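You operate a simulated robot arm through the tools that you are given. There is no shell and no other tool. Be economical: measure what you need, move in short steps, check, and stop when the job is done.

You are at the controls of a simulated robot arm. One attempt, no reset.

Task
Scan the orange-ended package and cap it: green if sound, yellow if stained, red if ridged.
Fine: one scan on the spindle, hands off while it turns; it goes back on its peg.

Only the result counts: the job must be done as asked and must still hold three seconds after the hand-in. Knocking over, shifting, dropping, spilling or breaking anything else fails it. Lids that push on must go on centred and level and be pressed home; caps that screw on are set level and turned clockwise until they are tight.

Robot
A 6-joint arm with a two-finger parallel gripper on a trunk, on a base that drives. Base frame: it is fixed to the floor where the robot stands at the start and does not move with it; the origin is under the middle of the robot, x ahead of it, y to its left, z up; the surface under the hand at the start is at about z = 0.86. Units: m, rad, N and s.
With the tool pointing down near the work surface it reaches from about 0.32 to 0.7 m from the robot's upright axis, wherever it stands. Its first joint turns from -2.897 to 2.897 rad. Places, roughly: blue peg 1 [0.7, -0.1, 0.9]; package [0.75, -1, 1]; peg of the scan spindle [0.4, -0.1, 0.9]; scan button [0.3, 0.1, 0.9]. Payload 4.1 kg.
The tool frame sits at the grasp point between the pads (the TCP): z along the fingers, y along the line on which they close. The tips reach 0.023 m beyond it. The gripper opens to 0.094 m. The fingers are 0.038 m wide and 0.01 m thick; the gripper's body (0.054 by 0.096 m) begins 0.039 m behind the TCP.
Orientation is told as [roll, pitch, yaw] about the base's x, y, z axes, in that order, counted from this pose: with the fingers straight down and closing along the base's y, the tool's x points along the base's -x, its y along +y and its z along -z.

Tools
- The arm moves only by the tool play_rows. Its argument "increments" is text: rows parted by semicolons, each of 6 numbers parted by spaces: the shift along the tool's x, y, z in m, then the turn, a rotation vector about the tool's x, y, z in rad. In form: dx dy dz rx ry rz; .... A call has 1 to 8 rows; each row shifts and turns the commanded pose from where the row before left it, along the tool's axes as they then stand. "fingers" is the closure, from 0 (fully open) to 1 (shut), set as the call begins (left out, the last holds). Rows are played at 5 a second. More than 0.05 m and 0.15 rad between two rows, or a gripper value outside its range, and nothing of the call is played. A pose out of reach is approached as far as the arm can. The call stops where the force on the tool passes 40 N (or 10 N more than at its start, if that is more) or the arm is blocked; 0.2 s more then pass. Each finger travels about 0.045 m/s and halts on what it meets, pressing with about 26 N; the grip force reading is that of the motor and also rises with nothing between the fingers. The clock runs only during rows and for 0.2 s after the last one: add rows that do not move to give the fingers time. The reply holds the time, the measured pose of the TCP, the force on the tool along the base axes, the opening and the grip force, in the units named above and with some noise, with the torque about the TCP (base axes, N m) and any sound that the robot's microphone picked up.
- Cameras (640 x 400 px; columns grow to the right, rows downward): "scene" is now at [0.0103, 0.1097, 1.5754]; the picture's right is [-0.49, -0.87, 0.00], its down [-0.58, 0.33, -0.75] and it looks along [0.65, -0.37, -0.66] (base axes); focal length 278 px, centre (320, 200). "wrist" rides on the gripper at [0.086, 0.016, -0.075] in the tool frame; the picture's right is [-0.18, 0.98, 0.00], its down [-0.58, -0.11, -0.81] and it looks along [-0.79, -0.15, 0.59] (tool axes); focal length 243 px, centre (320, 200). There is no depth. A picture from a camera that has moved, and an enlarged one, comes with that camera's place and axes in the base frame and with its lens. The place of the scene camera against the robot may be out by one fixed shift of up to 0.025 m in any direction.
- snapshot(camera): a new picture of that camera. No time passes.
- raise_lower(by): slides the trunk up (or, below 0, down) by that many m; the arm and the scene camera ride with it, the base frame stays. It gives what a move gives, with no picture.
- base_move(legs): drives the robot by 1 to 6 legs, each [ahead, turn to the left] in m and rad, along the robot's own axes; the way and the turn of a leg run together, so that a leg with both is an arc; at most 1.5 m and 3.142 rad a leg. The arm and the cameras ride along, it lands a little off, and it stops where it bumps. It gives what a move gives.
- head_to(pan, tilt): turns the head with the scene camera to pan (to the left, within 2.705 rad either way) and tilt (down, from -0.506 to 1.204), counted from straight ahead of the robot. It gives what a move gives.
- inspect(camera, box): a new picture of the part [left, top, right, bottom] of that camera's present view, enlarged. No time passes.
- sign_off(): hands the job in; it is judged then, once.

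Go step by step. Nothing tells you exact positions but the pictures and the camera data: compare them with the known pose of the tool, close in by small moves and look again before you grip or let go. The budget is 120 turns and 78 pictures, counting those below and the enlarged ones. Unless the task says otherwise, let go and move clear before handing in.

The tools are called after "Request:" as name(argument=value, ...) on one line, values as JSON. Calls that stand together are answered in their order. play_rows: Moves the arm, as the interface text tells. Its arguments: {"type":"object","properties":{"increments":{"type":"string"},"fingers":{"type":"number"}},"required":["increments"]} The other tools are called the same way: raise_lower (by) slides the trunk up or down; base_move (legs) drives the base; head_to (pan, tilt) turns the head that bears the scene camera; snapshot (camera) takes a picture; inspect (camera, box) takes an enlarged picture of a part of a camera's view; sign_off () hands the job in.

At the start:

```text
clock: 0.0
ee_pos: [0.3617, -0.0399, 1.322]
ee_rot: [0.0, 0.0, 0.0]
contact_force: [-1.0, -0.1, -0.2]
wrist_torque: [0.0, 0.02, -0.01]
grip_width: 0.0938
gripper_force: 0.1
trunk travel left (down, up): [-0.525, 0.065]
robot x, y, heading: [0.0006, 0.003, 0.001]
head pan, tilt: [-0.515, 0.723]
```

scene: 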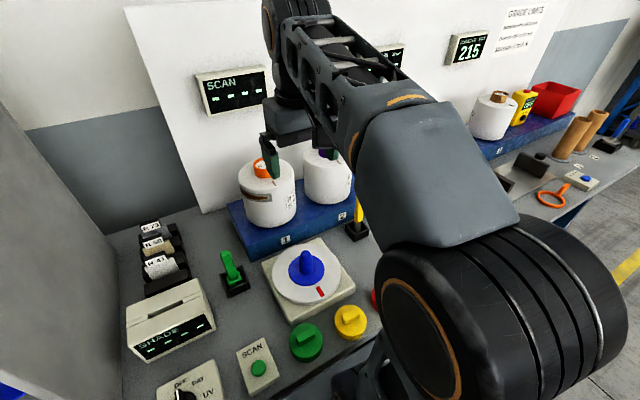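
wrist: 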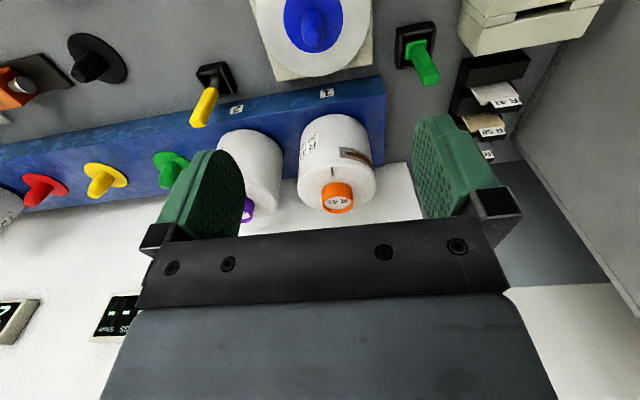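

I see two white packages on blue pegs, an orange-ended one at the left, plus a spindle, scan button and caps. I'll look closer at the signs and the work area first.

Request:
inspect(camera="scene", box=[100, 120, 400, 400])

Request:
inspect(camera="scene", box=[420, 0, 640, 140])

Request:
inspect(camera="wrist", box=[0, 0, 640, 240])

```text
1.43 times, centred on (250, 260) of scene
camera zoom: at [0.0103, 0.1097, 1.5754], right [-0.49, -0.87, 0.0], down [-0.58, 0.33, -0.75], along [0.65, -0.37, -0.66], focal length 398 px, centre (420, 114)
```

zoom: 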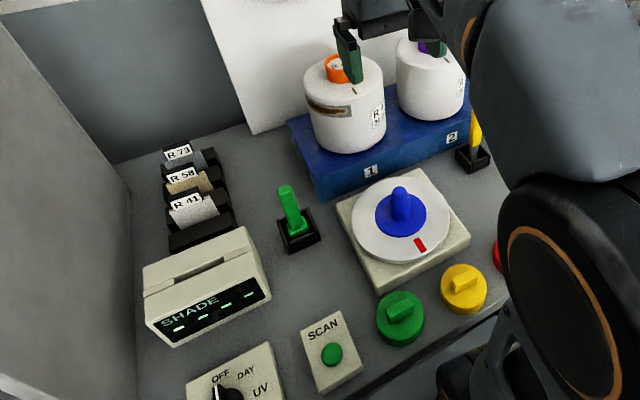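

```text
2.86 times, centred on (530, 70) of scene
camera zoom: at [0.0103, 0.1097, 1.5754], right [-0.49, -0.87, 0.0], down [-0.58, 0.33, -0.75], along [0.65, -0.37, -0.66], focal length 795 px, centre (-280, 571)
```

zoom: 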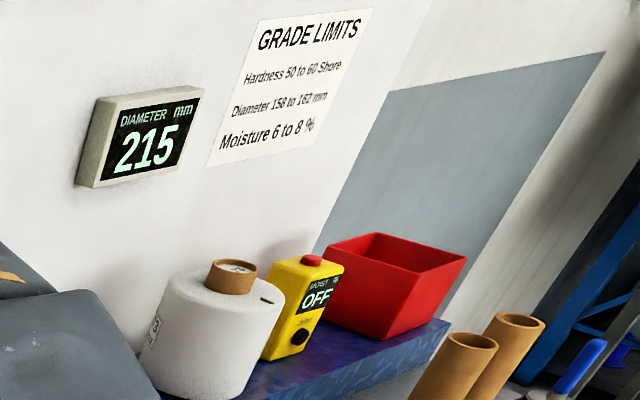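

```text
1.00 times, centred on (320, 120) of wrist (not enlarged: the box is as wide or as high as the picture)
camera zoom: at [0.2742, -0.0238, 1.3968], right [0.18, 0.98, 0.0], down [0.58, -0.11, 0.81], along [0.79, -0.15, -0.59], focal length 243 px, centre (320, 280)
```

zoom: 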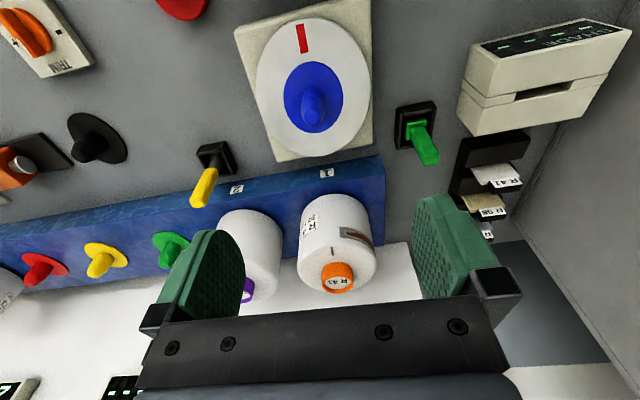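

The orange-ended package sits on peg 1, and the caps are low in the scene view. I'll look around the parts the arm hides.

Request:
head_to(pan=-0.3, tilt=1.0)

Request:
snapshot(camera="scene")

Request:
inspect(camera="wrist", box=[240, 0, 420, 220])

Request:
inspect(camera="wrist", box=[0, 0, 240, 240])

```text
clock: 0.8
ee_pos: [0.3618, -0.0405, 1.3223]
ee_rot: [0.0, 0.001, -0.001]
contact_force: [0.2, 0.6, 0.0]
wrist_torque: [0.02, 0.02, 0.01]
grip_width: 0.094
gripper_force: 0.0
trunk travel left (down, up): [-0.525, 0.065]
robot x, y, heading: [-0.0006, 0.0004, 0.001]
head pan, tilt: [-0.3, 1.0]
```

```text
72 pictures are left
camera scene: at [0.0037, 0.1305, 1.554], right [-0.3, -0.96, 0.0], down [-0.8, 0.25, -0.54], along [0.52, -0.16, -0.84], focal length 278 px, centre (320, 200)
```

scene: 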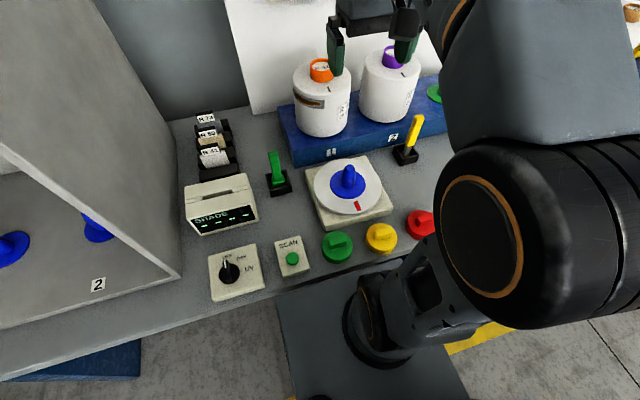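

```text
1.82 times, centred on (330, 110) of wrist
camera zoom: at [0.2742, -0.0238, 1.3967], right [0.18, 0.98, 0.0], down [0.58, -0.11, 0.81], along [0.79, -0.15, -0.59], focal length 441 px, centre (302, 364)
```

zoom: 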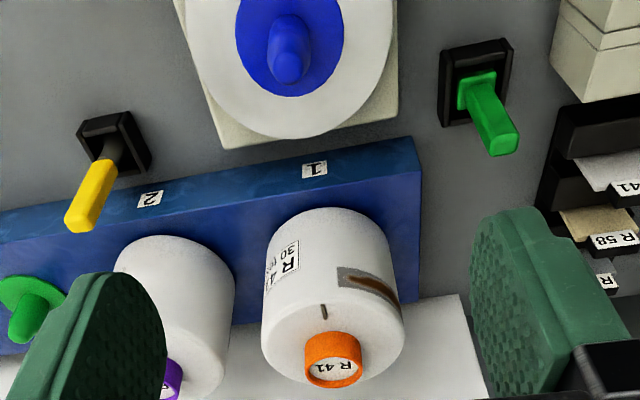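

```text
1.67 times, centred on (120, 120) of wrist
camera zoom: at [0.2742, -0.0238, 1.3967], right [0.18, 0.98, 0.0], down [0.58, -0.11, 0.81], along [0.79, -0.15, -0.59], focal length 404 px, centre (653, 333)
```

zoom: 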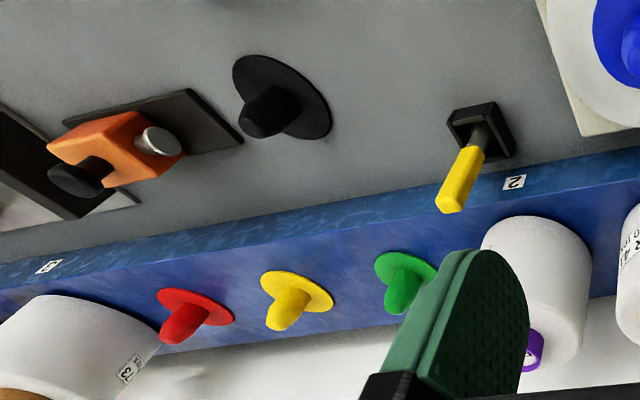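

Caps green, yellow and red are at the front edge of the table. I'll zoom in on them, the package and the spindle.

Request:
inspect(camera="scene", box=[260, 140, 460, 280])

Request:
inspect(camera="scene", box=[270, 30, 450, 150])

```text
2.86 times, centred on (360, 210) of scene
camera zoom: at [0.0037, 0.1305, 1.554], right [-0.3, -0.96, 0.0], down [-0.8, 0.25, -0.54], along [0.52, -0.16, -0.84], focal length 795 px, centre (206, 171)
```

zoom: 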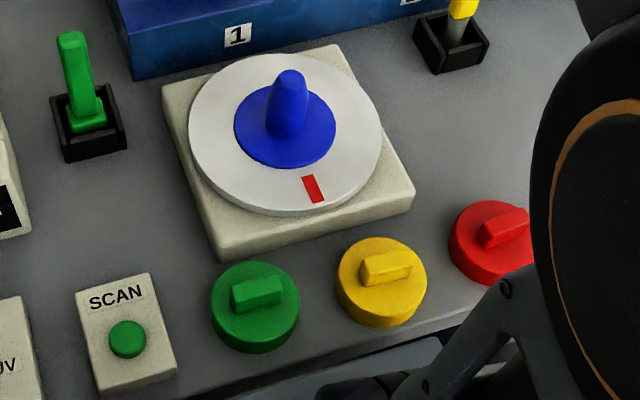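

```text
3.33 times, centred on (360, 90) of scene
camera zoom: at [0.0037, 0.1305, 1.554], right [-0.3, -0.96, 0.0], down [-0.8, 0.25, -0.54], along [0.52, -0.16, -0.84], focal length 928 px, centre (187, 567)
```

zoom: 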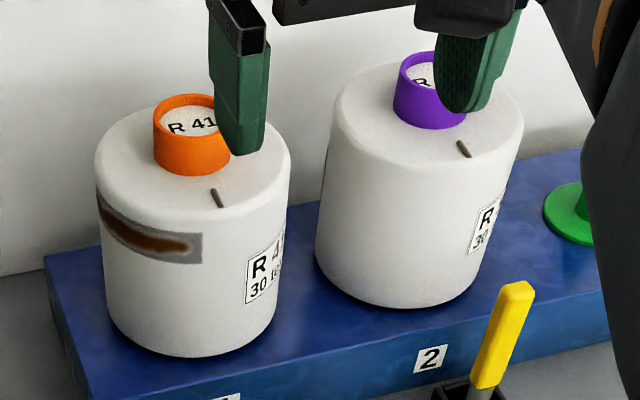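

The package's tick and the spindle's red mark both face the robot, so a straight translation keeps them aligned. I move the open hand toward the package to measure it with the wrist camera.

Request:
play_rows(increments="-0.04 -0.006 0 0 0 0; -0.04 -0.006 0 0 0 0; -0.04 -0.006 0.01 0 0 0; -0.04 -0.006 0.01 0 0 0; -0.04 -0.006 0.01 0 0 0; -0.04 0 0.01 0 0 0; 0 0 0 0 0 0", fingers=0)

Request:
snapshot(camera="wrist")

Request:
snapshot(camera="scene")

```text
clock: 2.4
ee_pos: [0.6, -0.0677, 1.2801]
ee_rot: [-0.001, 0.002, 0.001]
contact_force: [0.5, 0.2, 0.2]
wrist_torque: [-0.01, 0.03, 0.03]
grip_width: 0.0937
gripper_force: 0.1
out of reach, approached as far as the arm can: row 6
trunk travel left (down, up): [-0.525, 0.065]
robot x, y, heading: [0.0042, 0.0008, 0.007]
head pan, tilt: [-0.3, 1.0]
```

```text
67 pictures are left
camera wrist: at [0.5111, -0.052, 1.3539], right [0.18, 0.98, 0.0], down [0.58, -0.11, 0.81], along [0.79, -0.15, -0.59], focal length 243 px, centre (320, 200)
```

wrist: 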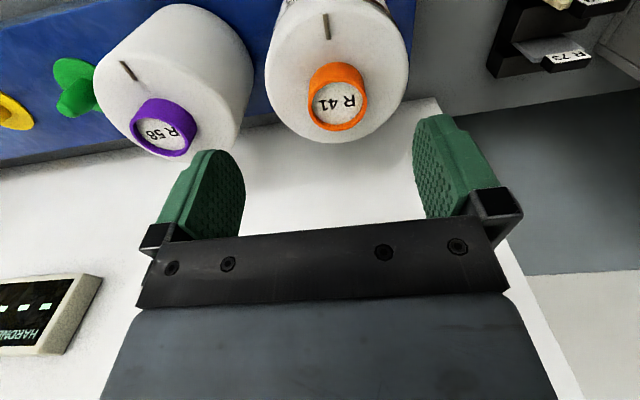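

```text
66 pictures are left
camera scene: at [0.0038, 0.1306, 1.5539], right [-0.3, -0.96, 0.0], down [-0.8, 0.25, -0.54], along [0.52, -0.16, -0.84], focal length 278 px, centre (320, 200)
```

scene: 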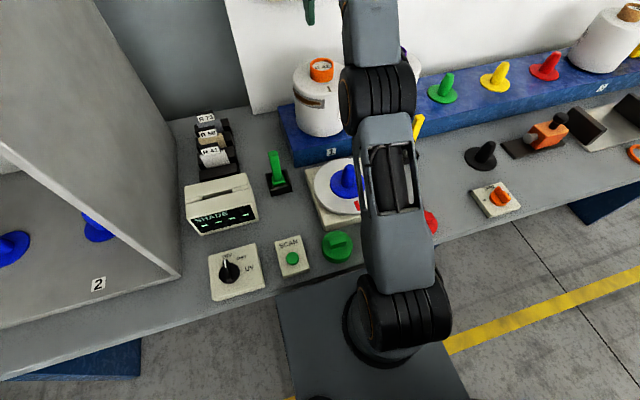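

Triangulating puts the orange core's end at about (0.646, -0.061, 1.134). The arm is at its reach limit, so I'll drive ahead a little.

Request:
base_move(legs=[[0.07, 0]])

Request:
snapshot(camera="wrist")

```text
clock: 3.6
ee_pos: [0.6676, -0.0664, 1.2476]
ee_rot: [-0.003, 0.013, -0.004]
contact_force: [-0.5, -0.5, 0.3]
wrist_torque: [-0.02, -0.01, 0.01]
grip_width: 0.0939
gripper_force: 0.0
trunk travel left (down, up): [-0.525, 0.065]
robot x, y, heading: [0.0701, 0.0024, 0.005]
head pan, tilt: [-0.3, 1.0]
stopped in leg 1: the robot was blocked; the commanded pose is now the measured one
```

```text
65 pictures are left
camera wrist: at [0.581, -0.0499, 1.3224], right [0.19, 0.98, 0.0], down [0.59, -0.11, 0.8], along [0.78, -0.15, -0.6], focal length 243 px, centre (320, 200)
```

wrist: 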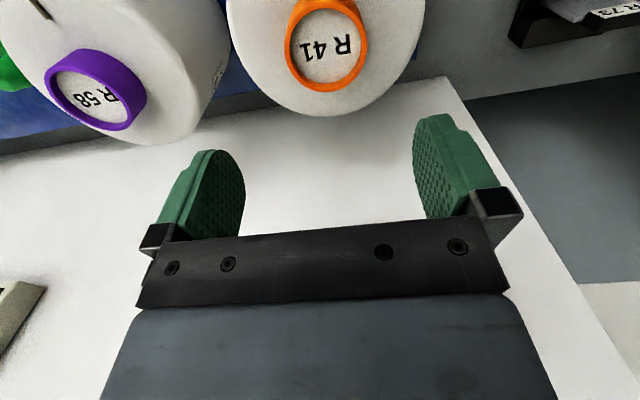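

The base is now at its stop, with core top estimated at (0.65, -0.06, 1.13). I come down above the core and look again.

Request:
play_rows(increments="0.009 0.003 0.02 0.003 -0.013 0.004; 0.009 0.002 0.027 0 0 0; 0 0 0 0 0 0")

Request:
snapshot(camera="wrist")

Request:
snapshot(camera="scene")

```text
clock: 4.4
ee_pos: [0.6574, -0.0627, 1.2041]
ee_rot: [-0.007, 0.001, -0.008]
contact_force: [-0.1, -0.1, 0.2]
wrist_torque: [-0.01, -0.02, 0.02]
grip_width: 0.0939
gripper_force: 0.0
trunk travel left (down, up): [-0.525, 0.065]
robot x, y, heading: [0.0705, -0.0028, 0.002]
head pan, tilt: [-0.3, 1.0]
```

```text
64 pictures are left
camera wrist: at [0.5705, -0.0445, 1.2784], right [0.19, 0.98, 0.0], down [0.58, -0.11, 0.81], along [0.79, -0.16, -0.59], focal length 243 px, centre (320, 200)
```

wrist: 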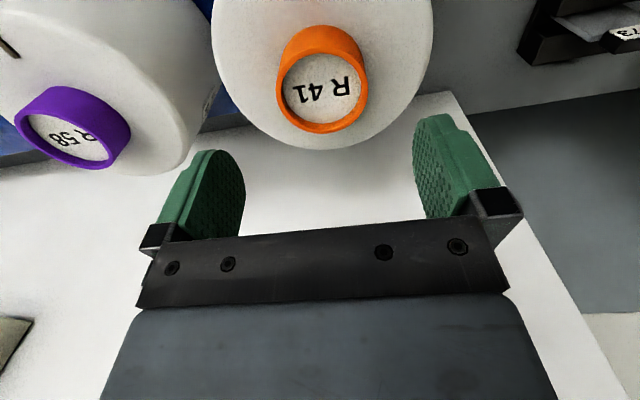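

```text
63 pictures are left
camera scene: at [0.0374, 0.1295, 1.5612], right [-0.29, -0.96, -0.01], down [-0.79, 0.25, -0.56], along [0.54, -0.16, -0.83], focal length 278 px, centre (320, 200)
```

scene: 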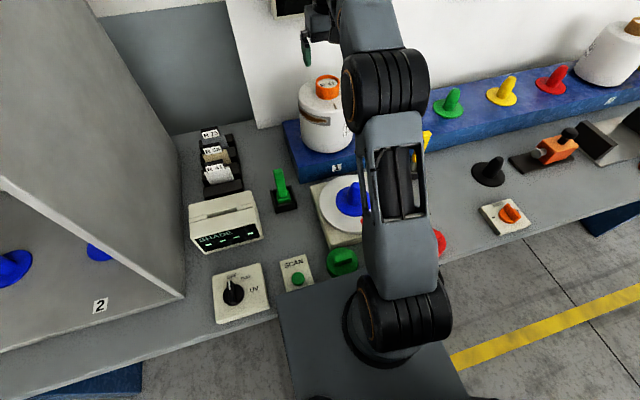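

The robot seems to lean slightly against whatever blocks it, so I'll back off two centimetres to relieve it.

Request:
base_move(legs=[[-0.025, 0]])

Request:
snapshot(camera="wrist")

Request:
snapshot(camera="scene")

```text
clock: 5.3
ee_pos: [0.6462, -0.0627, 1.2074]
ee_rot: [-0.005, 0.008, -0.006]
contact_force: [0.4, -0.9, -0.3]
wrist_torque: [-0.05, -0.01, 0.02]
grip_width: 0.0943
gripper_force: 0.1
trunk travel left (down, up): [-0.525, 0.065]
robot x, y, heading: [0.0478, -0.001, 0.008]
head pan, tilt: [-0.3, 1.0]
stopped in leg 1: the robot was blocked; the commanded pose is now the measured one
```

```text
62 pictures are left
camera wrist: at [0.5607, -0.0447, 1.2821], right [0.19, 0.98, -0.01], down [0.59, -0.11, 0.8], along [0.79, -0.16, -0.6], focal length 243 px, centre (320, 200)
```

wrist: 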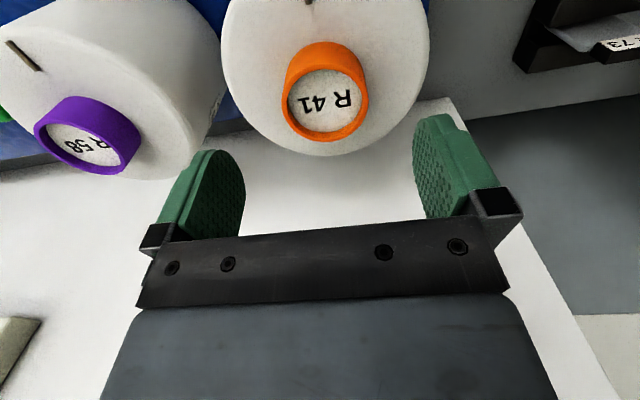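

```text
61 pictures are left
camera scene: at [0.0541, 0.1298, 1.565], right [-0.29, -0.96, 0.0], down [-0.81, 0.25, -0.54], along [0.52, -0.16, -0.84], focal length 278 px, centre (320, 200)
```

scene: 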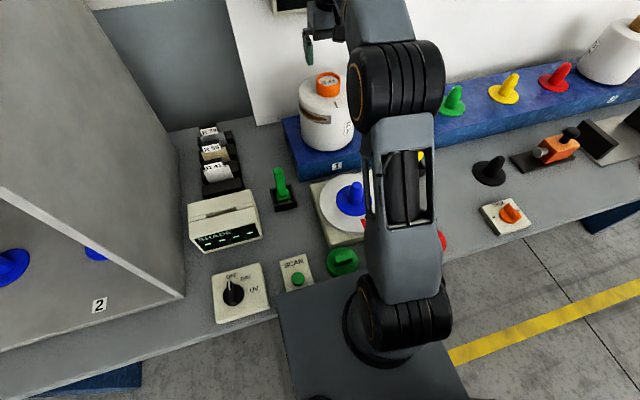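

The camera is about a centimetre higher than before, so the base may be jammed. I'll back off a bit more and check.

Request:
base_move(legs=[[-0.02, 0]])

Request:
inspect(camera="scene", box=[240, 40, 440, 300])

```text
clock: 6.1
ee_pos: [0.6179, -0.0631, 1.2183]
ee_rot: [-0.007, -0.008, -0.008]
contact_force: [0.3, -0.5, -0.7]
wrist_torque: [0.0, 0.01, -0.02]
grip_width: 0.0941
gripper_force: 0.1
trunk travel left (down, up): [-0.525, 0.065]
robot x, y, heading: [0.0404, -0.0012, 0.005]
head pan, tilt: [-0.3, 1.0]
stopped in leg 1: the robot was blocked; the commanded pose is now the measured one
```

```text
1.54 times, centred on (340, 170) of scene
camera zoom: at [0.0606, 0.1297, 1.5666], right [-0.29, -0.96, 0.0], down [-0.81, 0.25, -0.53], along [0.51, -0.16, -0.85], focal length 428 px, centre (289, 246)
```

zoom: 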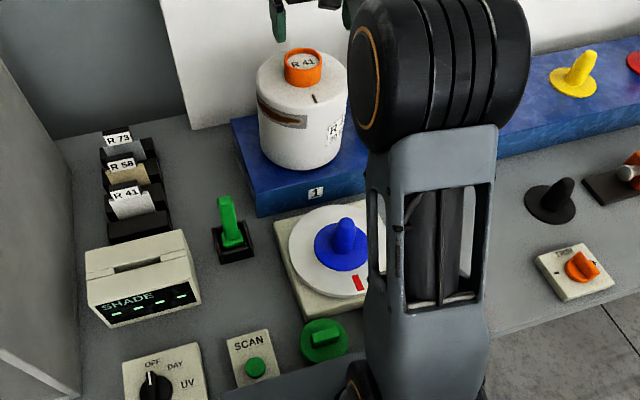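

The base pitches instead of rolling back, so something holds it. I look down at it.

Request:
head_to(pan=0.3, tilt=1.204)

Request:
snapshot(camera="scene")

```text
clock: 7.1
ee_pos: [0.6179, -0.0617, 1.2167]
ee_rot: [-0.004, -0.008, -0.007]
contact_force: [-1.2, 0.5, 0.3]
wrist_torque: [-0.02, -0.01, 0.03]
grip_width: 0.0941
gripper_force: 0.0
trunk travel left (down, up): [-0.525, 0.065]
robot x, y, heading: [0.0376, 0.003, 0.008]
head pan, tilt: [0.3, 1.201]
```

```text
59 pictures are left
camera scene: at [0.0485, 0.1668, 1.5545], right [0.3, -0.95, 0.0], down [-0.89, -0.28, -0.35], along [0.33, 0.11, -0.94], focal length 278 px, centre (320, 200)
```

scene: 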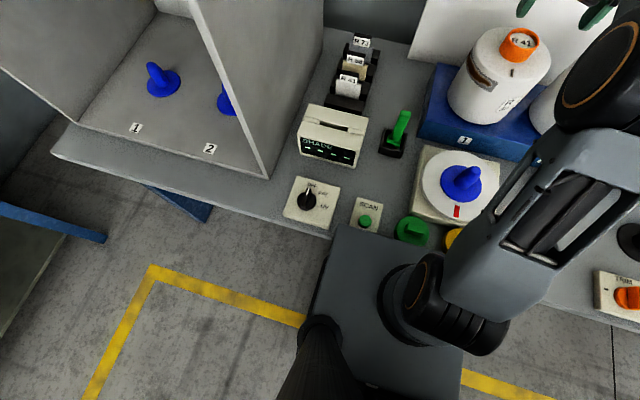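

The robot's arm plate seems to have come up onto the table's edge. I'll raise the trunk to free it, then look again.

Request:
raise_lower(by=0.06)

Request:
snapshot(camera="scene")

```text
clock: 8.1
ee_pos: [0.6194, -0.0617, 1.2643]
ee_rot: [-0.006, -0.004, -0.004]
contact_force: [0.4, 0.1, -0.3]
wrist_torque: [0.03, 0.03, -0.05]
grip_width: 0.0936
gripper_force: 0.0
trunk travel left (down, up): [-0.585, 0.005]
robot x, y, heading: [0.0407, -0.0018, 0.006]
head pan, tilt: [0.3, 1.201]
```

```text
58 pictures are left
camera scene: at [0.0295, 0.167, 1.601], right [0.3, -0.95, 0.0], down [-0.89, -0.28, -0.36], along [0.35, 0.11, -0.93], focal length 278 px, centre (320, 200)
```

scene: 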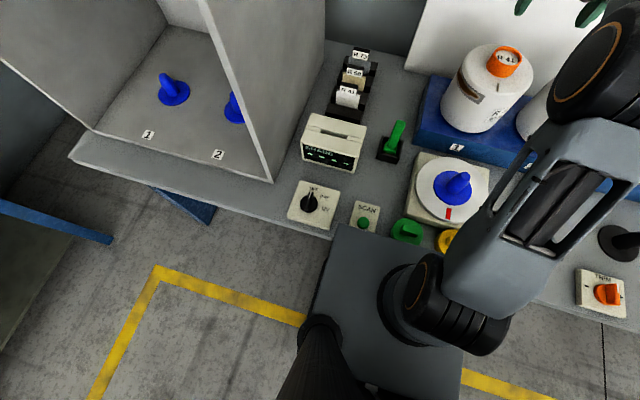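

It dropped back free. A small backward test drive will confirm it rolls.

Request:
base_move(legs=[[-0.015, 0]])

Request:
snapshot(camera="wrist")

```text
clock: 8.9
ee_pos: [0.6027, -0.0627, 1.2665]
ee_rot: [-0.004, -0.01, -0.006]
contact_force: [-0.1, -0.8, 0.2]
wrist_torque: [0.0, 0.01, 0.01]
grip_width: 0.0941
gripper_force: 0.0
trunk travel left (down, up): [-0.585, 0.005]
robot x, y, heading: [0.0254, -0.0001, 0.007]
head pan, tilt: [0.3, 1.201]
```

```text
57 pictures are left
camera wrist: at [0.5139, -0.0445, 1.3386], right [0.19, 0.98, 0.0], down [0.57, -0.11, 0.81], along [0.8, -0.16, -0.58], focal length 243 px, centre (320, 200)
```

wrist: 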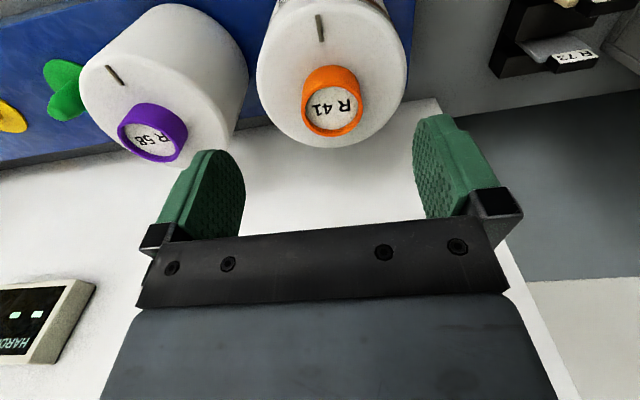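

Freed and rolling. Now I move above the core and level the hand.

Request:
play_rows(increments="-0.02 0.001 0.02 -0.004 0.01 -0.006; -0.02 0.001 0.03 0 0 0; -0.007 0 0.016 0 0 0; 0 0 0 0 0 0")

Request:
snapshot(camera="wrist")

```text
clock: 9.9
ee_pos: [0.6503, -0.0609, 1.1972]
ee_rot: [-0.001, 0.002, -0.001]
contact_force: [0.4, 0.7, -0.2]
wrist_torque: [-0.02, 0.02, -0.01]
grip_width: 0.0939
gripper_force: 0.1
trunk travel left (down, up): [-0.585, 0.005]
robot x, y, heading: [0.0212, 0.0035, 0.003]
head pan, tilt: [0.3, 1.201]
```

```text
56 pictures are left
camera wrist: at [0.5626, -0.044, 1.2729], right [0.18, 0.98, 0.0], down [0.58, -0.11, 0.81], along [0.79, -0.15, -0.59], focal length 243 px, centre (320, 200)
```

wrist: 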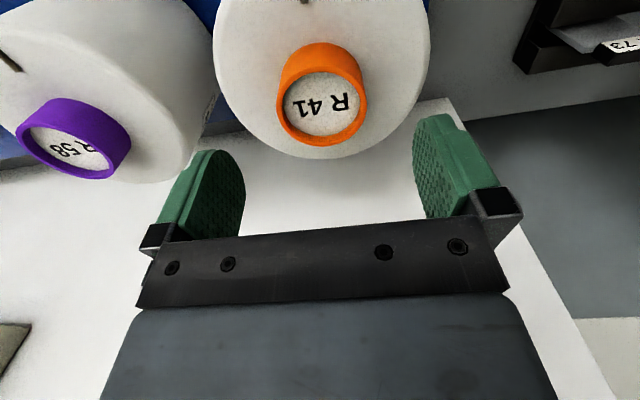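

The core is centred between the fingers at about (0.65, -0.06), its end near z 1.13. I lower around it and check.

Request:
play_rows(increments="0 0 0.02 0 0 0; 0 0 0.02 0 0 0; 0 0 0.02 0 0 0; 0 0 0.005 0 0 0; 0 0 0 0 0 0")

Request:
snapshot(camera="wrist")

```text
clock: 11.1
ee_pos: [0.6514, -0.0613, 1.1347]
ee_rot: [-0.001, 0.002, 0.0]
contact_force: [-0.1, -0.2, 0.4]
wrist_torque: [-0.01, -0.03, 0.03]
grip_width: 0.0941
gripper_force: 0.1
trunk travel left (down, up): [-0.585, 0.005]
robot x, y, heading: [0.0253, 0.0008, 0.007]
head pan, tilt: [0.3, 1.201]
```

```text
55 pictures are left
camera wrist: at [0.5627, -0.0444, 1.2079], right [0.18, 0.98, 0.0], down [0.58, -0.11, 0.81], along [0.79, -0.15, -0.59], focal length 243 px, centre (320, 200)
```

wrist: 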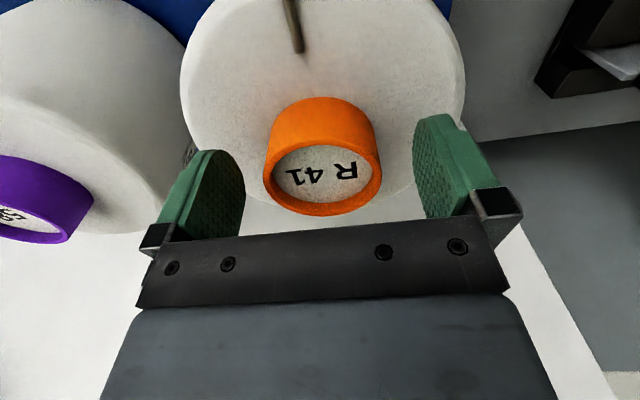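

The core looks slightly further ahead than the hand (about x 0.66), its end near z 1.12. I nudge ahead and down a little and check again.

Request:
play_rows(increments="-0.009 0 0 0 0 0; 0 0 0.008 0 0 0; 0 0 0.008 0 0 0; 0 0 0 0 0 0")

Request:
snapshot(camera="wrist")

Request:
head_to(pan=-0.1, tilt=0.75)

Request:
snapshot(camera="scene")

```text
clock: 12.1
ee_pos: [0.658, -0.061, 1.1175]
ee_rot: [-0.001, 0.003, -0.001]
contact_force: [0.6, -0.6, -0.5]
wrist_torque: [-0.02, 0.0, -0.01]
grip_width: 0.0939
gripper_force: 0.0
trunk travel left (down, up): [-0.585, 0.005]
robot x, y, heading: [0.0219, 0.0013, 0.006]
head pan, tilt: [0.3, 1.201]
```

```text
54 pictures are left
camera wrist: at [0.5711, -0.0438, 1.1924], right [0.18, 0.98, 0.0], down [0.58, -0.11, 0.8], along [0.79, -0.15, -0.59], focal length 243 px, centre (320, 200)
```

wrist: 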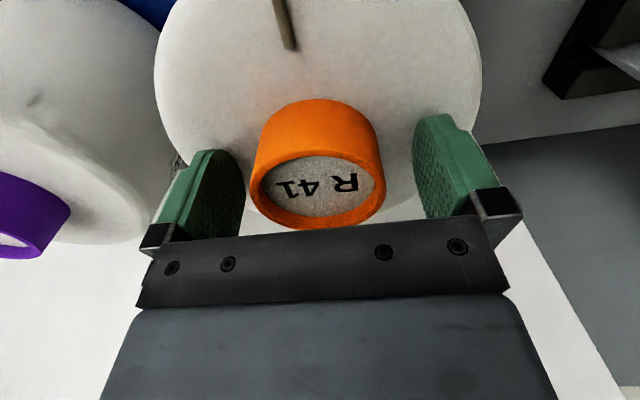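

```text
clock: 13.0
ee_pos: [0.6593, -0.0598, 1.1183]
ee_rot: [-0.002, 0.0, 0.001]
contact_force: [-0.1, -0.2, -0.7]
wrist_torque: [-0.04, 0.04, 0.0]
grip_width: 0.0939
gripper_force: 0.1
trunk travel left (down, up): [-0.585, 0.005]
robot x, y, heading: [0.0245, -0.004, 0.004]
head pan, tilt: [-0.099, 0.75]
```

```text
53 pictures are left
camera scene: at [0.0424, 0.1423, 1.633], right [-0.09, -1.0, 0.0], down [-0.68, 0.06, -0.73], along [0.73, -0.07, -0.68], focal length 278 px, centre (320, 200)
```

scene: 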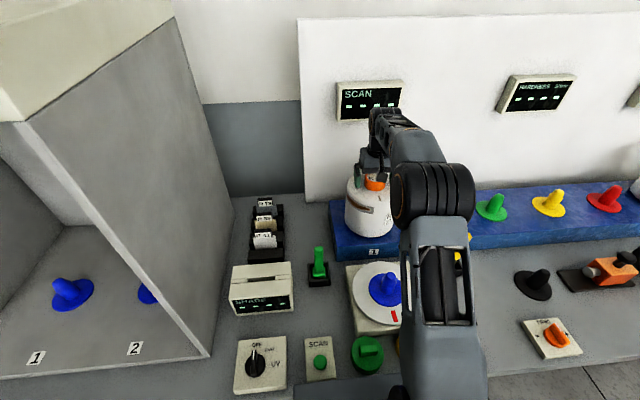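

The core end is level with the TCP and centred. I go down 1 cm and close.

Request:
play_rows(increments="0 0 0.005 0 0 0; 0 0 0.005 0 0 0; 0 0 0 0 0 0")

Request:
play_rows(increments="0 0 0 0 0 0; 0 0 0 0 0 0; 0 0 0 0 0 0; 0 0 0 0 0 0; 0 0 0 0 0 0", fingers=1)

Request:
snapshot(camera="wrist")

```text
clock: 13.6
ee_pos: [0.6598, -0.0601, 1.119]
ee_rot: [-0.002, -0.017, 0.003]
contact_force: [-2.4, 0.2, 12.4]
wrist_torque: [0.61, 0.25, 0.3]
grip_width: 0.0937
gripper_force: 0.1
trunk travel left (down, up): [-0.585, 0.005]
robot x, y, heading: [0.0241, 0.0049, 0.006]
head pan, tilt: [-0.099, 0.75]
stopped in row 3: the force on the tool passed its limit at 43 N (the readings are from after the stop); the commanded pose is now the measured one
```

```text
clock: 14.8
ee_pos: [0.6596, -0.0614, 1.1183]
ee_rot: [-0.004, -0.017, 0.0]
contact_force: [5.6, -6.4, 29.2]
wrist_torque: [0.52, -0.01, -0.39]
grip_width: 0.0618
gripper_force: 25.6
trunk travel left (down, up): [-0.585, 0.005]
robot x, y, heading: [0.0216, -0.0007, 0.007]
head pan, tilt: [-0.099, 0.75]
```

```text
52 pictures are left
camera wrist: at [0.571, -0.0448, 1.1906], right [0.19, 0.98, 0.0], down [0.57, -0.11, 0.82], along [0.8, -0.15, -0.58], focal length 243 px, centre (320, 200)
```

wrist: 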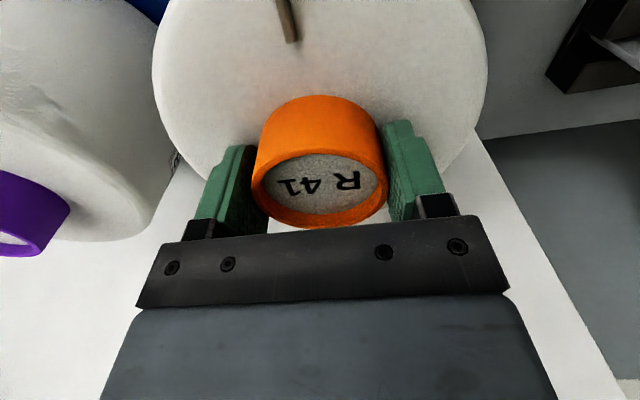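

Gripped on the core (62 mm wide). The fingertips rest on the package's top at TCP z 1.118. I lift straight up slowly.

Request:
play_rows(increments="0 0 -0.005 0 0 0; 0 0 -0.01 0 0 0; 0 0 -0.015 0 0 0; 0 0 -0.02 0 0 0; 0 0 -0.02 0 0 0; 0 0 0 0 0 0")

Request:
snapshot(camera="scene")

```text
clock: 16.2
ee_pos: [0.6595, -0.0611, 1.1853]
ee_rot: [-0.002, -0.01, -0.001]
contact_force: [-0.1, 0.8, -11.0]
wrist_torque: [0.01, 0.02, 0.03]
grip_width: 0.0621
gripper_force: 25.9
trunk travel left (down, up): [-0.585, 0.005]
robot x, y, heading: [0.0232, -0.0021, 0.009]
head pan, tilt: [-0.099, 0.75]
```

```text
51 pictures are left
camera scene: at [0.0438, 0.1421, 1.633], right [-0.09, -1.0, 0.0], down [-0.68, 0.06, -0.73], along [0.73, -0.07, -0.68], focal length 278 px, centre (320, 200)
```

scene: 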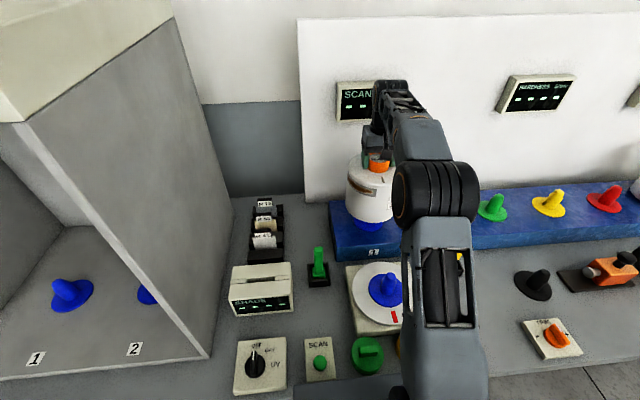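

Lifted, 11 N, hanging straight. I check whether the bottom clears the peg.

Request:
inspect(camera="scene", box=[320, 120, 440, 340])

Request:
snapshot(camera="wrist")

```text
1.82 times, centred on (380, 230) of scene
camera zoom: at [0.0438, 0.1421, 1.633], right [-0.09, -1.0, 0.0], down [-0.68, 0.06, -0.73], along [0.73, -0.07, -0.68], focal length 506 px, centre (211, 146)
```

zoom: 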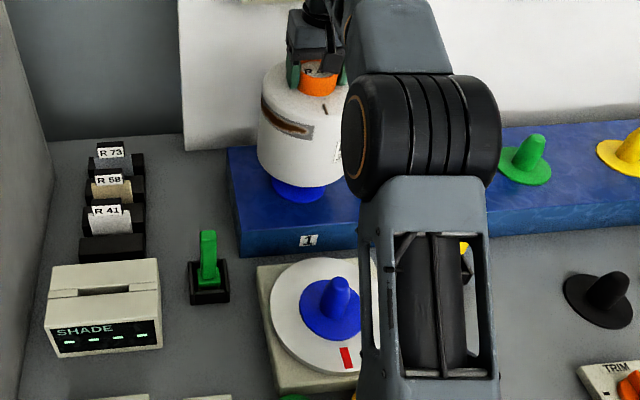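

```text
49 pictures are left
camera wrist: at [0.5716, -0.0442, 1.2583], right [0.18, 0.98, 0.0], down [0.57, -0.11, 0.81], along [0.8, -0.15, -0.58], focal length 243 px, centre (320, 200)
```

wrist: 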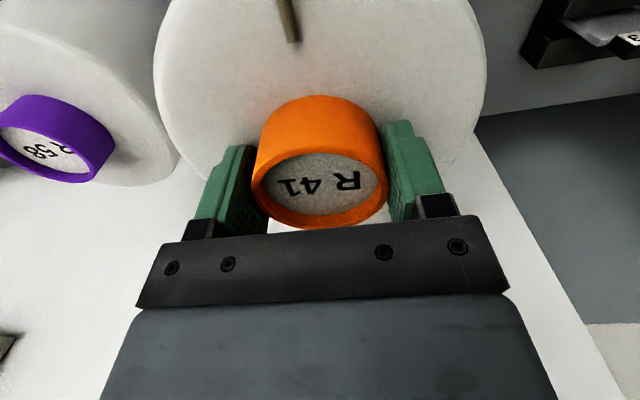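

Weight 1.1 kg and hanging well. From the first wrist picture the spindle peg is near (0.419, -0.061), tip about z 0.98. I lift more and carry the package straight back toward it.

Request:
play_rows(increments="0 0 -0.02 0 0 0; 0 0 -0.03 0 0 0; 0.02 0 0 0 0 0; 0.03 0 0 0 0 0; 0.03 0 0 0 0 0; 0.03 0 0 0 0 0; 0.03 0 0 0 0 0; 0 0 0 0 0 0")

Request:
play_rows(increments="0.03 0 0 0 0 0; 0.03 0 0 0 0 0; 0.02 0 0 0 0 0; 0.018 0 0 0 0 0; 0 0 0 0 0 0")

Request:
snapshot(camera="scene")

Request:
snapshot(camera="wrist")

```text
clock: 18.0
ee_pos: [0.5199, -0.0577, 1.2324]
ee_rot: [0.0, -0.01, 0.0]
contact_force: [-0.3, -0.4, -11.5]
wrist_torque: [0.02, 0.02, 0.01]
grip_width: 0.062
gripper_force: 25.4
trunk travel left (down, up): [-0.585, 0.005]
robot x, y, heading: [0.0232, 0.0011, 0.003]
head pan, tilt: [-0.099, 0.75]
```

```text
clock: 19.2
ee_pos: [0.4218, -0.0584, 1.234]
ee_rot: [-0.003, -0.012, -0.001]
contact_force: [0.2, 0.6, -11.9]
wrist_torque: [0.02, 0.01, -0.01]
grip_width: 0.0619
gripper_force: 25.8
trunk travel left (down, up): [-0.585, 0.005]
robot x, y, heading: [0.0248, 0.0001, 0.007]
head pan, tilt: [-0.099, 0.75]
```

```text
48 pictures are left
camera scene: at [0.0434, 0.1421, 1.633], right [-0.09, -1.0, 0.0], down [-0.68, 0.06, -0.73], along [0.73, -0.07, -0.68], focal length 278 px, centre (320, 200)
```

scene: 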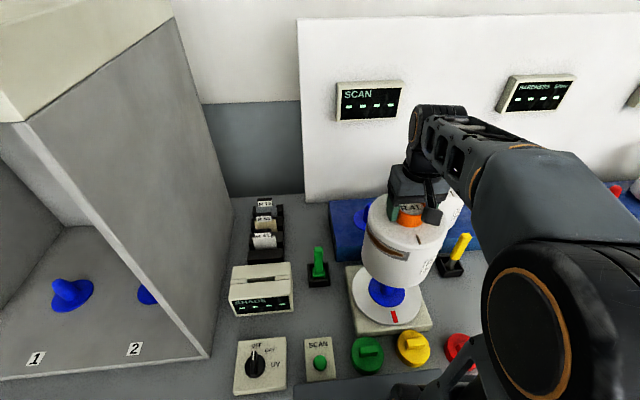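

```text
47 pictures are left
camera wrist: at [0.333, -0.0422, 1.3059], right [0.18, 0.98, 0.0], down [0.57, -0.11, 0.81], along [0.8, -0.15, -0.58], focal length 243 px, centre (320, 200)
```

wrist: 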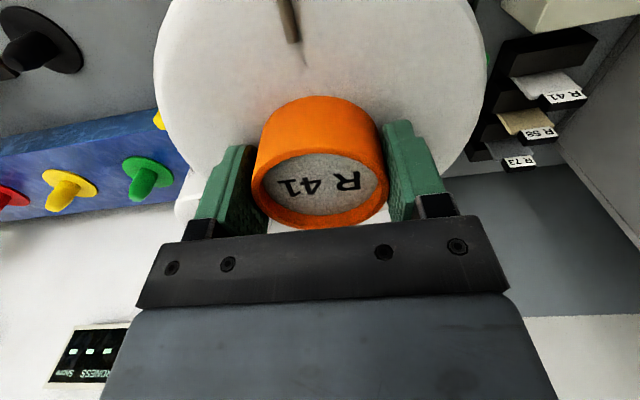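

The package hangs above the spindle. I'll zoom in to check alignment between package and peg.

Request:
inspect(camera="scene", box=[330, 170, 470, 340])

```text
2.35 times, centred on (400, 255) of scene
camera zoom: at [0.0434, 0.1421, 1.633], right [-0.09, -1.0, 0.0], down [-0.68, 0.06, -0.73], along [0.73, -0.07, -0.68], focal length 655 px, centre (132, 71)
```

zoom: 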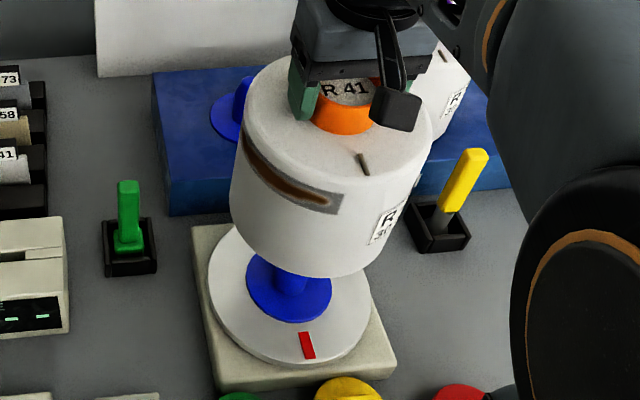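

Combining views I put the spindle peg at about (0.425, -0.066), tip near z 1.0. I shift a few millimetres and come down gently, watching force.

Request:
play_rows(increments="-0.003 -0.0075 0 0 0 0; 0 0 0.015 0 0 0; 0 0 0.015 0 0 0; 0 0 0.01 0 0 0; 0 0 0 0 0 0")

Request:
inspect(camera="scene", box=[330, 170, 470, 340])

```text
clock: 20.4
ee_pos: [0.4241, -0.0672, 1.1927]
ee_rot: [-0.003, -0.011, 0.001]
contact_force: [-0.2, 1.0, -11.6]
wrist_torque: [0.0, 0.02, 0.04]
grip_width: 0.062
gripper_force: 26.1
trunk travel left (down, up): [-0.585, 0.005]
robot x, y, heading: [0.0237, -0.0012, 0.002]
head pan, tilt: [-0.099, 0.75]
```

```text
2.35 times, centred on (400, 255) of scene
camera zoom: at [0.0431, 0.1421, 1.633], right [-0.09, -1.0, 0.0], down [-0.68, 0.06, -0.73], along [0.73, -0.07, -0.68], focal length 655 px, centre (132, 71)
```

zoom: 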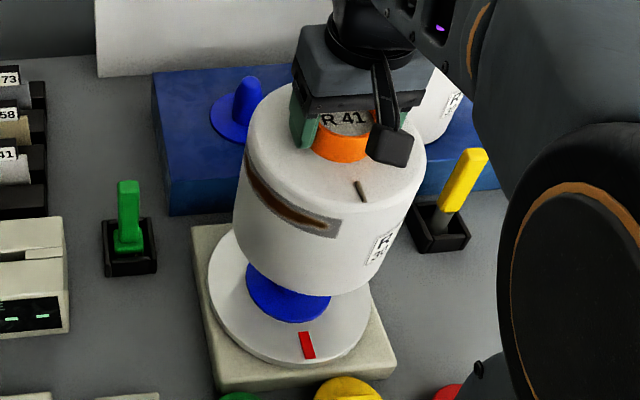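

Axis lines up with the spindle to within a few millimetres. I continue down slowly.

Request:
play_rows(increments="0 0.002 0.01 0 0 0; 0 0 0.01 0 0 0; 0 0 0.01 0 0 0; 0 0 0 0 0 0")

Request:
inspect(camera="scene", box=[330, 170, 470, 340])

```text
clock: 21.4
ee_pos: [0.4252, -0.066, 1.1628]
ee_rot: [-0.002, -0.011, -0.001]
contact_force: [-0.2, -0.6, -10.7]
wrist_torque: [-0.04, -0.03, -0.02]
grip_width: 0.062
gripper_force: 26.2
trunk travel left (down, up): [-0.585, 0.005]
robot x, y, heading: [0.0228, 0.0015, 0.005]
head pan, tilt: [-0.099, 0.75]
```

```text
2.35 times, centred on (400, 255) of scene
camera zoom: at [0.0432, 0.1421, 1.633], right [-0.09, -1.0, 0.0], down [-0.68, 0.06, -0.73], along [0.73, -0.07, -0.68], focal length 655 px, centre (132, 71)
```

zoom: 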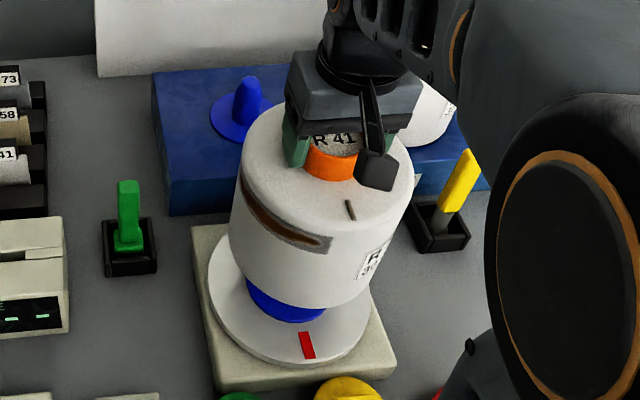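

No contact yet. Further down in small steps.

Request:
play_rows(increments="0 0 0.01 0 0 0; 0 0 0.01 0 0 0; 0 0 0.01 0 0 0; 0 0 0 0 0 0")

Request:
inspect(camera="scene", box=[330, 170, 470, 340])

```text
clock: 22.4
ee_pos: [0.4255, -0.0645, 1.1327]
ee_rot: [-0.002, -0.01, 0.0]
contact_force: [0.1, -0.5, -11.7]
wrist_torque: [0.0, 0.03, 0.0]
grip_width: 0.0619
gripper_force: 25.8
trunk travel left (down, up): [-0.585, 0.005]
robot x, y, heading: [0.0217, -0.002, 0.006]
head pan, tilt: [-0.099, 0.75]
```

```text
2.35 times, centred on (400, 255) of scene
camera zoom: at [0.0432, 0.1421, 1.633], right [-0.09, -1.0, 0.0], down [-0.68, 0.06, -0.73], along [0.73, -0.07, -0.68], focal length 655 px, centre (132, 71)
```

zoom: 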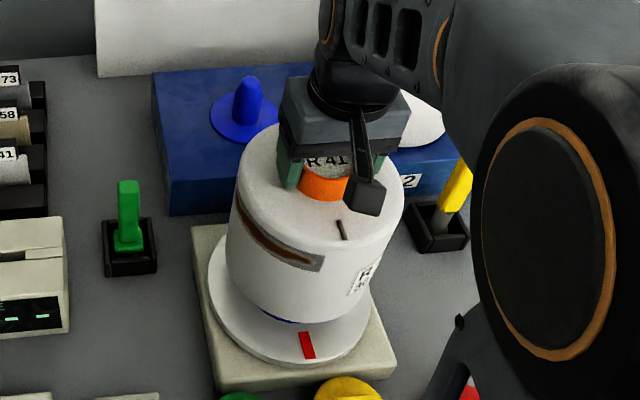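

Still free. The package sits slightly to the right of the platter centre, so I nudge +y 4 mm while continuing.

Request:
play_rows(increments="0 0.004 0 0 0 0; 0 0 0.01 0 0 0; 0 0 0.01 0 0 0; 0 0 0 0 0 0")

Request:
inspect(camera="scene", box=[330, 170, 470, 340])

```text
clock: 23.4
ee_pos: [0.4265, -0.0617, 1.1122]
ee_rot: [-0.001, -0.009, 0.001]
contact_force: [-0.4, 0.3, -11.6]
wrist_torque: [0.02, 0.03, 0.0]
grip_width: 0.0617
gripper_force: 26.2
trunk travel left (down, up): [-0.585, 0.005]
robot x, y, heading: [0.0225, -0.0005, 0.002]
head pan, tilt: [-0.099, 0.75]
```

```text
2.35 times, centred on (400, 255) of scene
camera zoom: at [0.0432, 0.1421, 1.633], right [-0.09, -1.0, 0.0], down [-0.68, 0.06, -0.73], along [0.73, -0.07, -0.68], focal length 655 px, centre (132, 71)
```

zoom: 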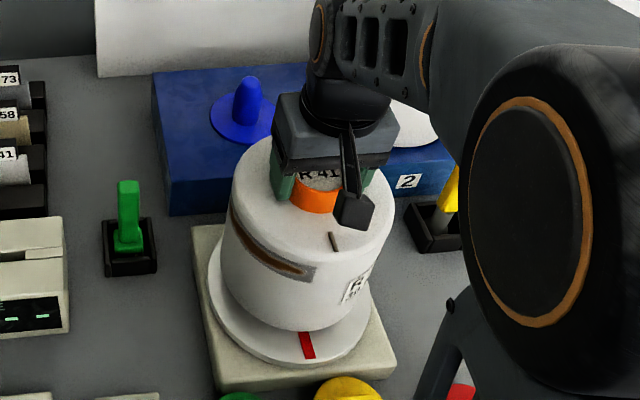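

Nearly there; another 3 mm in +y and down until contact.

Request:
play_rows(increments="0 0.003 0 0 0 0; 0 0 0.008 0 0 0; 0 0 0.006 0 0 0; 0 0 0.004 0 0 0; 0 0 0 0 0 0")

Request:
inspect(camera="scene", box=[330, 170, 470, 340])

```text
clock: 24.6
ee_pos: [0.4256, -0.0581, 1.0942]
ee_rot: [-0.004, -0.009, 0.0]
contact_force: [-1.0, 0.1, -11.5]
wrist_torque: [-0.05, 0.27, -0.02]
grip_width: 0.0618
gripper_force: 26.4
trunk travel left (down, up): [-0.585, 0.005]
robot x, y, heading: [0.0255, -0.0005, 0.004]
head pan, tilt: [-0.099, 0.75]
```

```text
2.35 times, centred on (400, 255) of scene
camera zoom: at [0.043, 0.1421, 1.633], right [-0.09, -1.0, 0.0], down [-0.68, 0.06, -0.73], along [0.73, -0.07, -0.68], focal length 655 px, centre (132, 71)
```

zoom: 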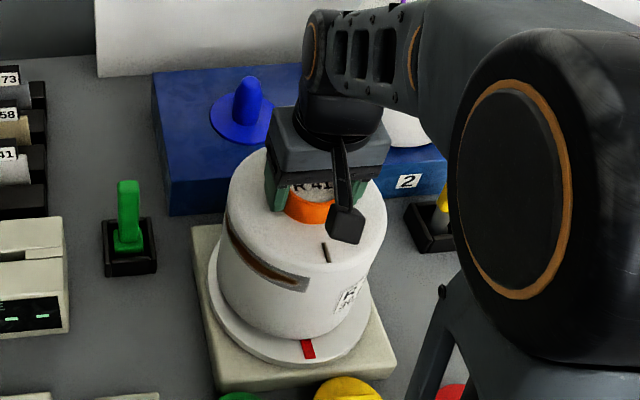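

A light sideways touch: the peg pushes toward -x. I shift 2 mm that way and descend on to the seat.

Request:
play_rows(increments="0.002 0 0 0 0 0; 0 0 0.004 0 0 0; 0 0 0.003 0 0 0; 0 0 0 0 0 0")

```text
clock: 25.5
ee_pos: [0.4254, -0.0593, 1.0937]
ee_rot: [-0.002, -0.027, 0.001]
contact_force: [-2.1, -0.5, 19.3]
wrist_torque: [1.08, 1.18, 0.03]
grip_width: 0.0618
gripper_force: 25.9
trunk travel left (down, up): [-0.585, 0.005]
robot x, y, heading: [0.0224, -0.0001, 0.006]
head pan, tilt: [-0.099, 0.75]
stopped in row 4: the force on the tool passed its limit at 43 N (the readings are from after the stop); the commanded pose is now the measured one
```

Firm contact at TCP z 1.094, consistent with seating on the disc. I look closely before letting go.

Request:
inspect(camera="scene", box=[360, 200, 440, 330])

Request:
play_rows(increments="0 0 0 0 0 0; 0 0 0 0 0 0; 0 0 0 0 0 0; 0 0 0 0 0 0", fingers=0)

Request:
inspect(camera="scene", box=[360, 200, 440, 330])

Request:
snapshot(camera="wrist")

```text
3.08 times, centred on (400, 265) of scene
camera zoom: at [0.0407, 0.142, 1.6333], right [-0.09, -1.0, 0.0], down [-0.68, 0.06, -0.73], along [0.73, -0.07, -0.68], focal length 857 px, centre (74, 0)
```

zoom: 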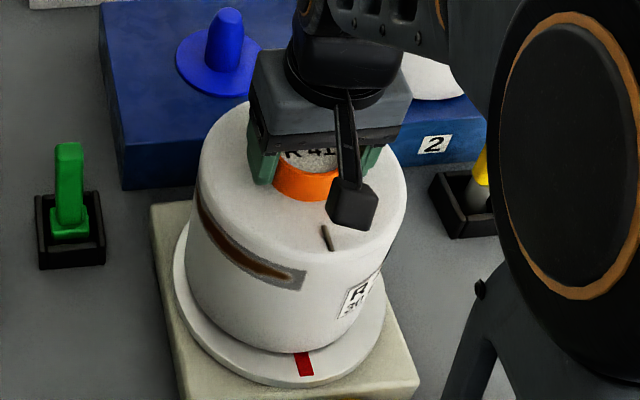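

```text
clock: 26.5
ee_pos: [0.4249, -0.0602, 1.0941]
ee_rot: [-0.002, -0.026, 0.0]
contact_force: [3.0, -10.3, 38.1]
wrist_torque: [0.4, 0.61, 0.03]
grip_width: 0.0875
gripper_force: 0.0
trunk travel left (down, up): [-0.585, 0.005]
robot x, y, heading: [0.0259, 0.002, 0.006]
head pan, tilt: [-0.099, 0.75]
```

```text
3.08 times, centred on (400, 265) of scene
camera zoom: at [0.0405, 0.1408, 1.6335], right [-0.09, -1.0, 0.0], down [-0.68, 0.07, -0.73], along [0.73, -0.07, -0.68], focal length 857 px, centre (74, 0)
```

zoom: 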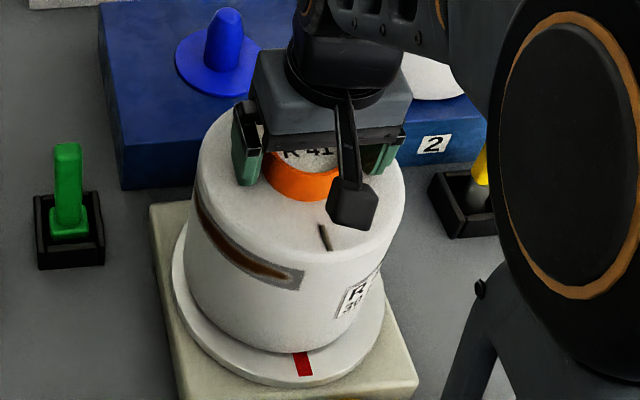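

```text
38 pictures are left
camera wrist: at [0.3361, -0.0435, 1.1649], right [0.18, 0.98, 0.0], down [0.56, -0.11, 0.82], along [0.81, -0.15, -0.57], focal length 243 px, centre (320, 200)
```

wrist: 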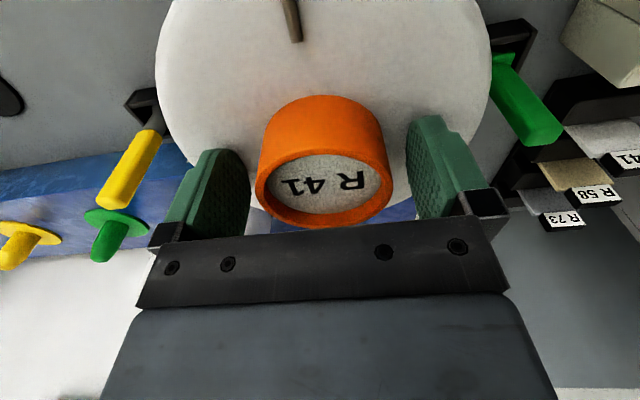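

The package settled on the spindle. I rise clear and level the hand.

Request:
play_rows(increments="0 0 -0.01 0 0 0; 0 0.001 -0.02 0 0 0; 0 0 -0.02 0 0 0; 0 0 -0.03 0 0.026 0; 0 0 -0.03 0 0 0; 0 0 0 0 0 0", fingers=0)

Request:
snapshot(camera="wrist")

```text
clock: 27.9
ee_pos: [0.4241, -0.0587, 1.2027]
ee_rot: [-0.004, 0.004, 0.0]
contact_force: [-0.1, 0.7, 0.6]
wrist_torque: [0.0, -0.02, -0.02]
grip_width: 0.094
gripper_force: 0.0
trunk travel left (down, up): [-0.585, 0.005]
robot x, y, heading: [0.0225, 0.0011, 0.005]
head pan, tilt: [-0.099, 0.75]
```

```text
37 pictures are left
camera wrist: at [0.3369, -0.0415, 1.2768], right [0.18, 0.98, 0.0], down [0.58, -0.11, 0.8], along [0.79, -0.15, -0.59], focal length 243 px, centre (320, 200)
```

wrist: 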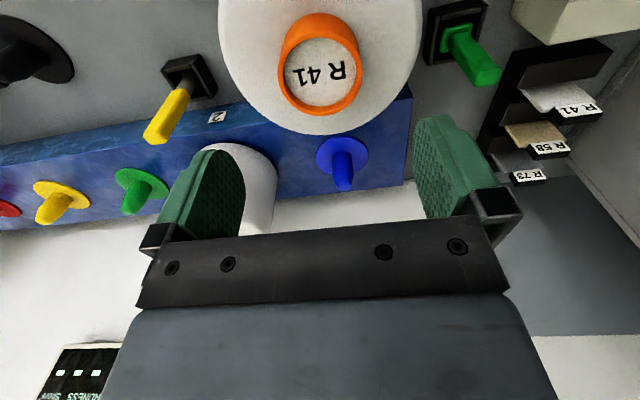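

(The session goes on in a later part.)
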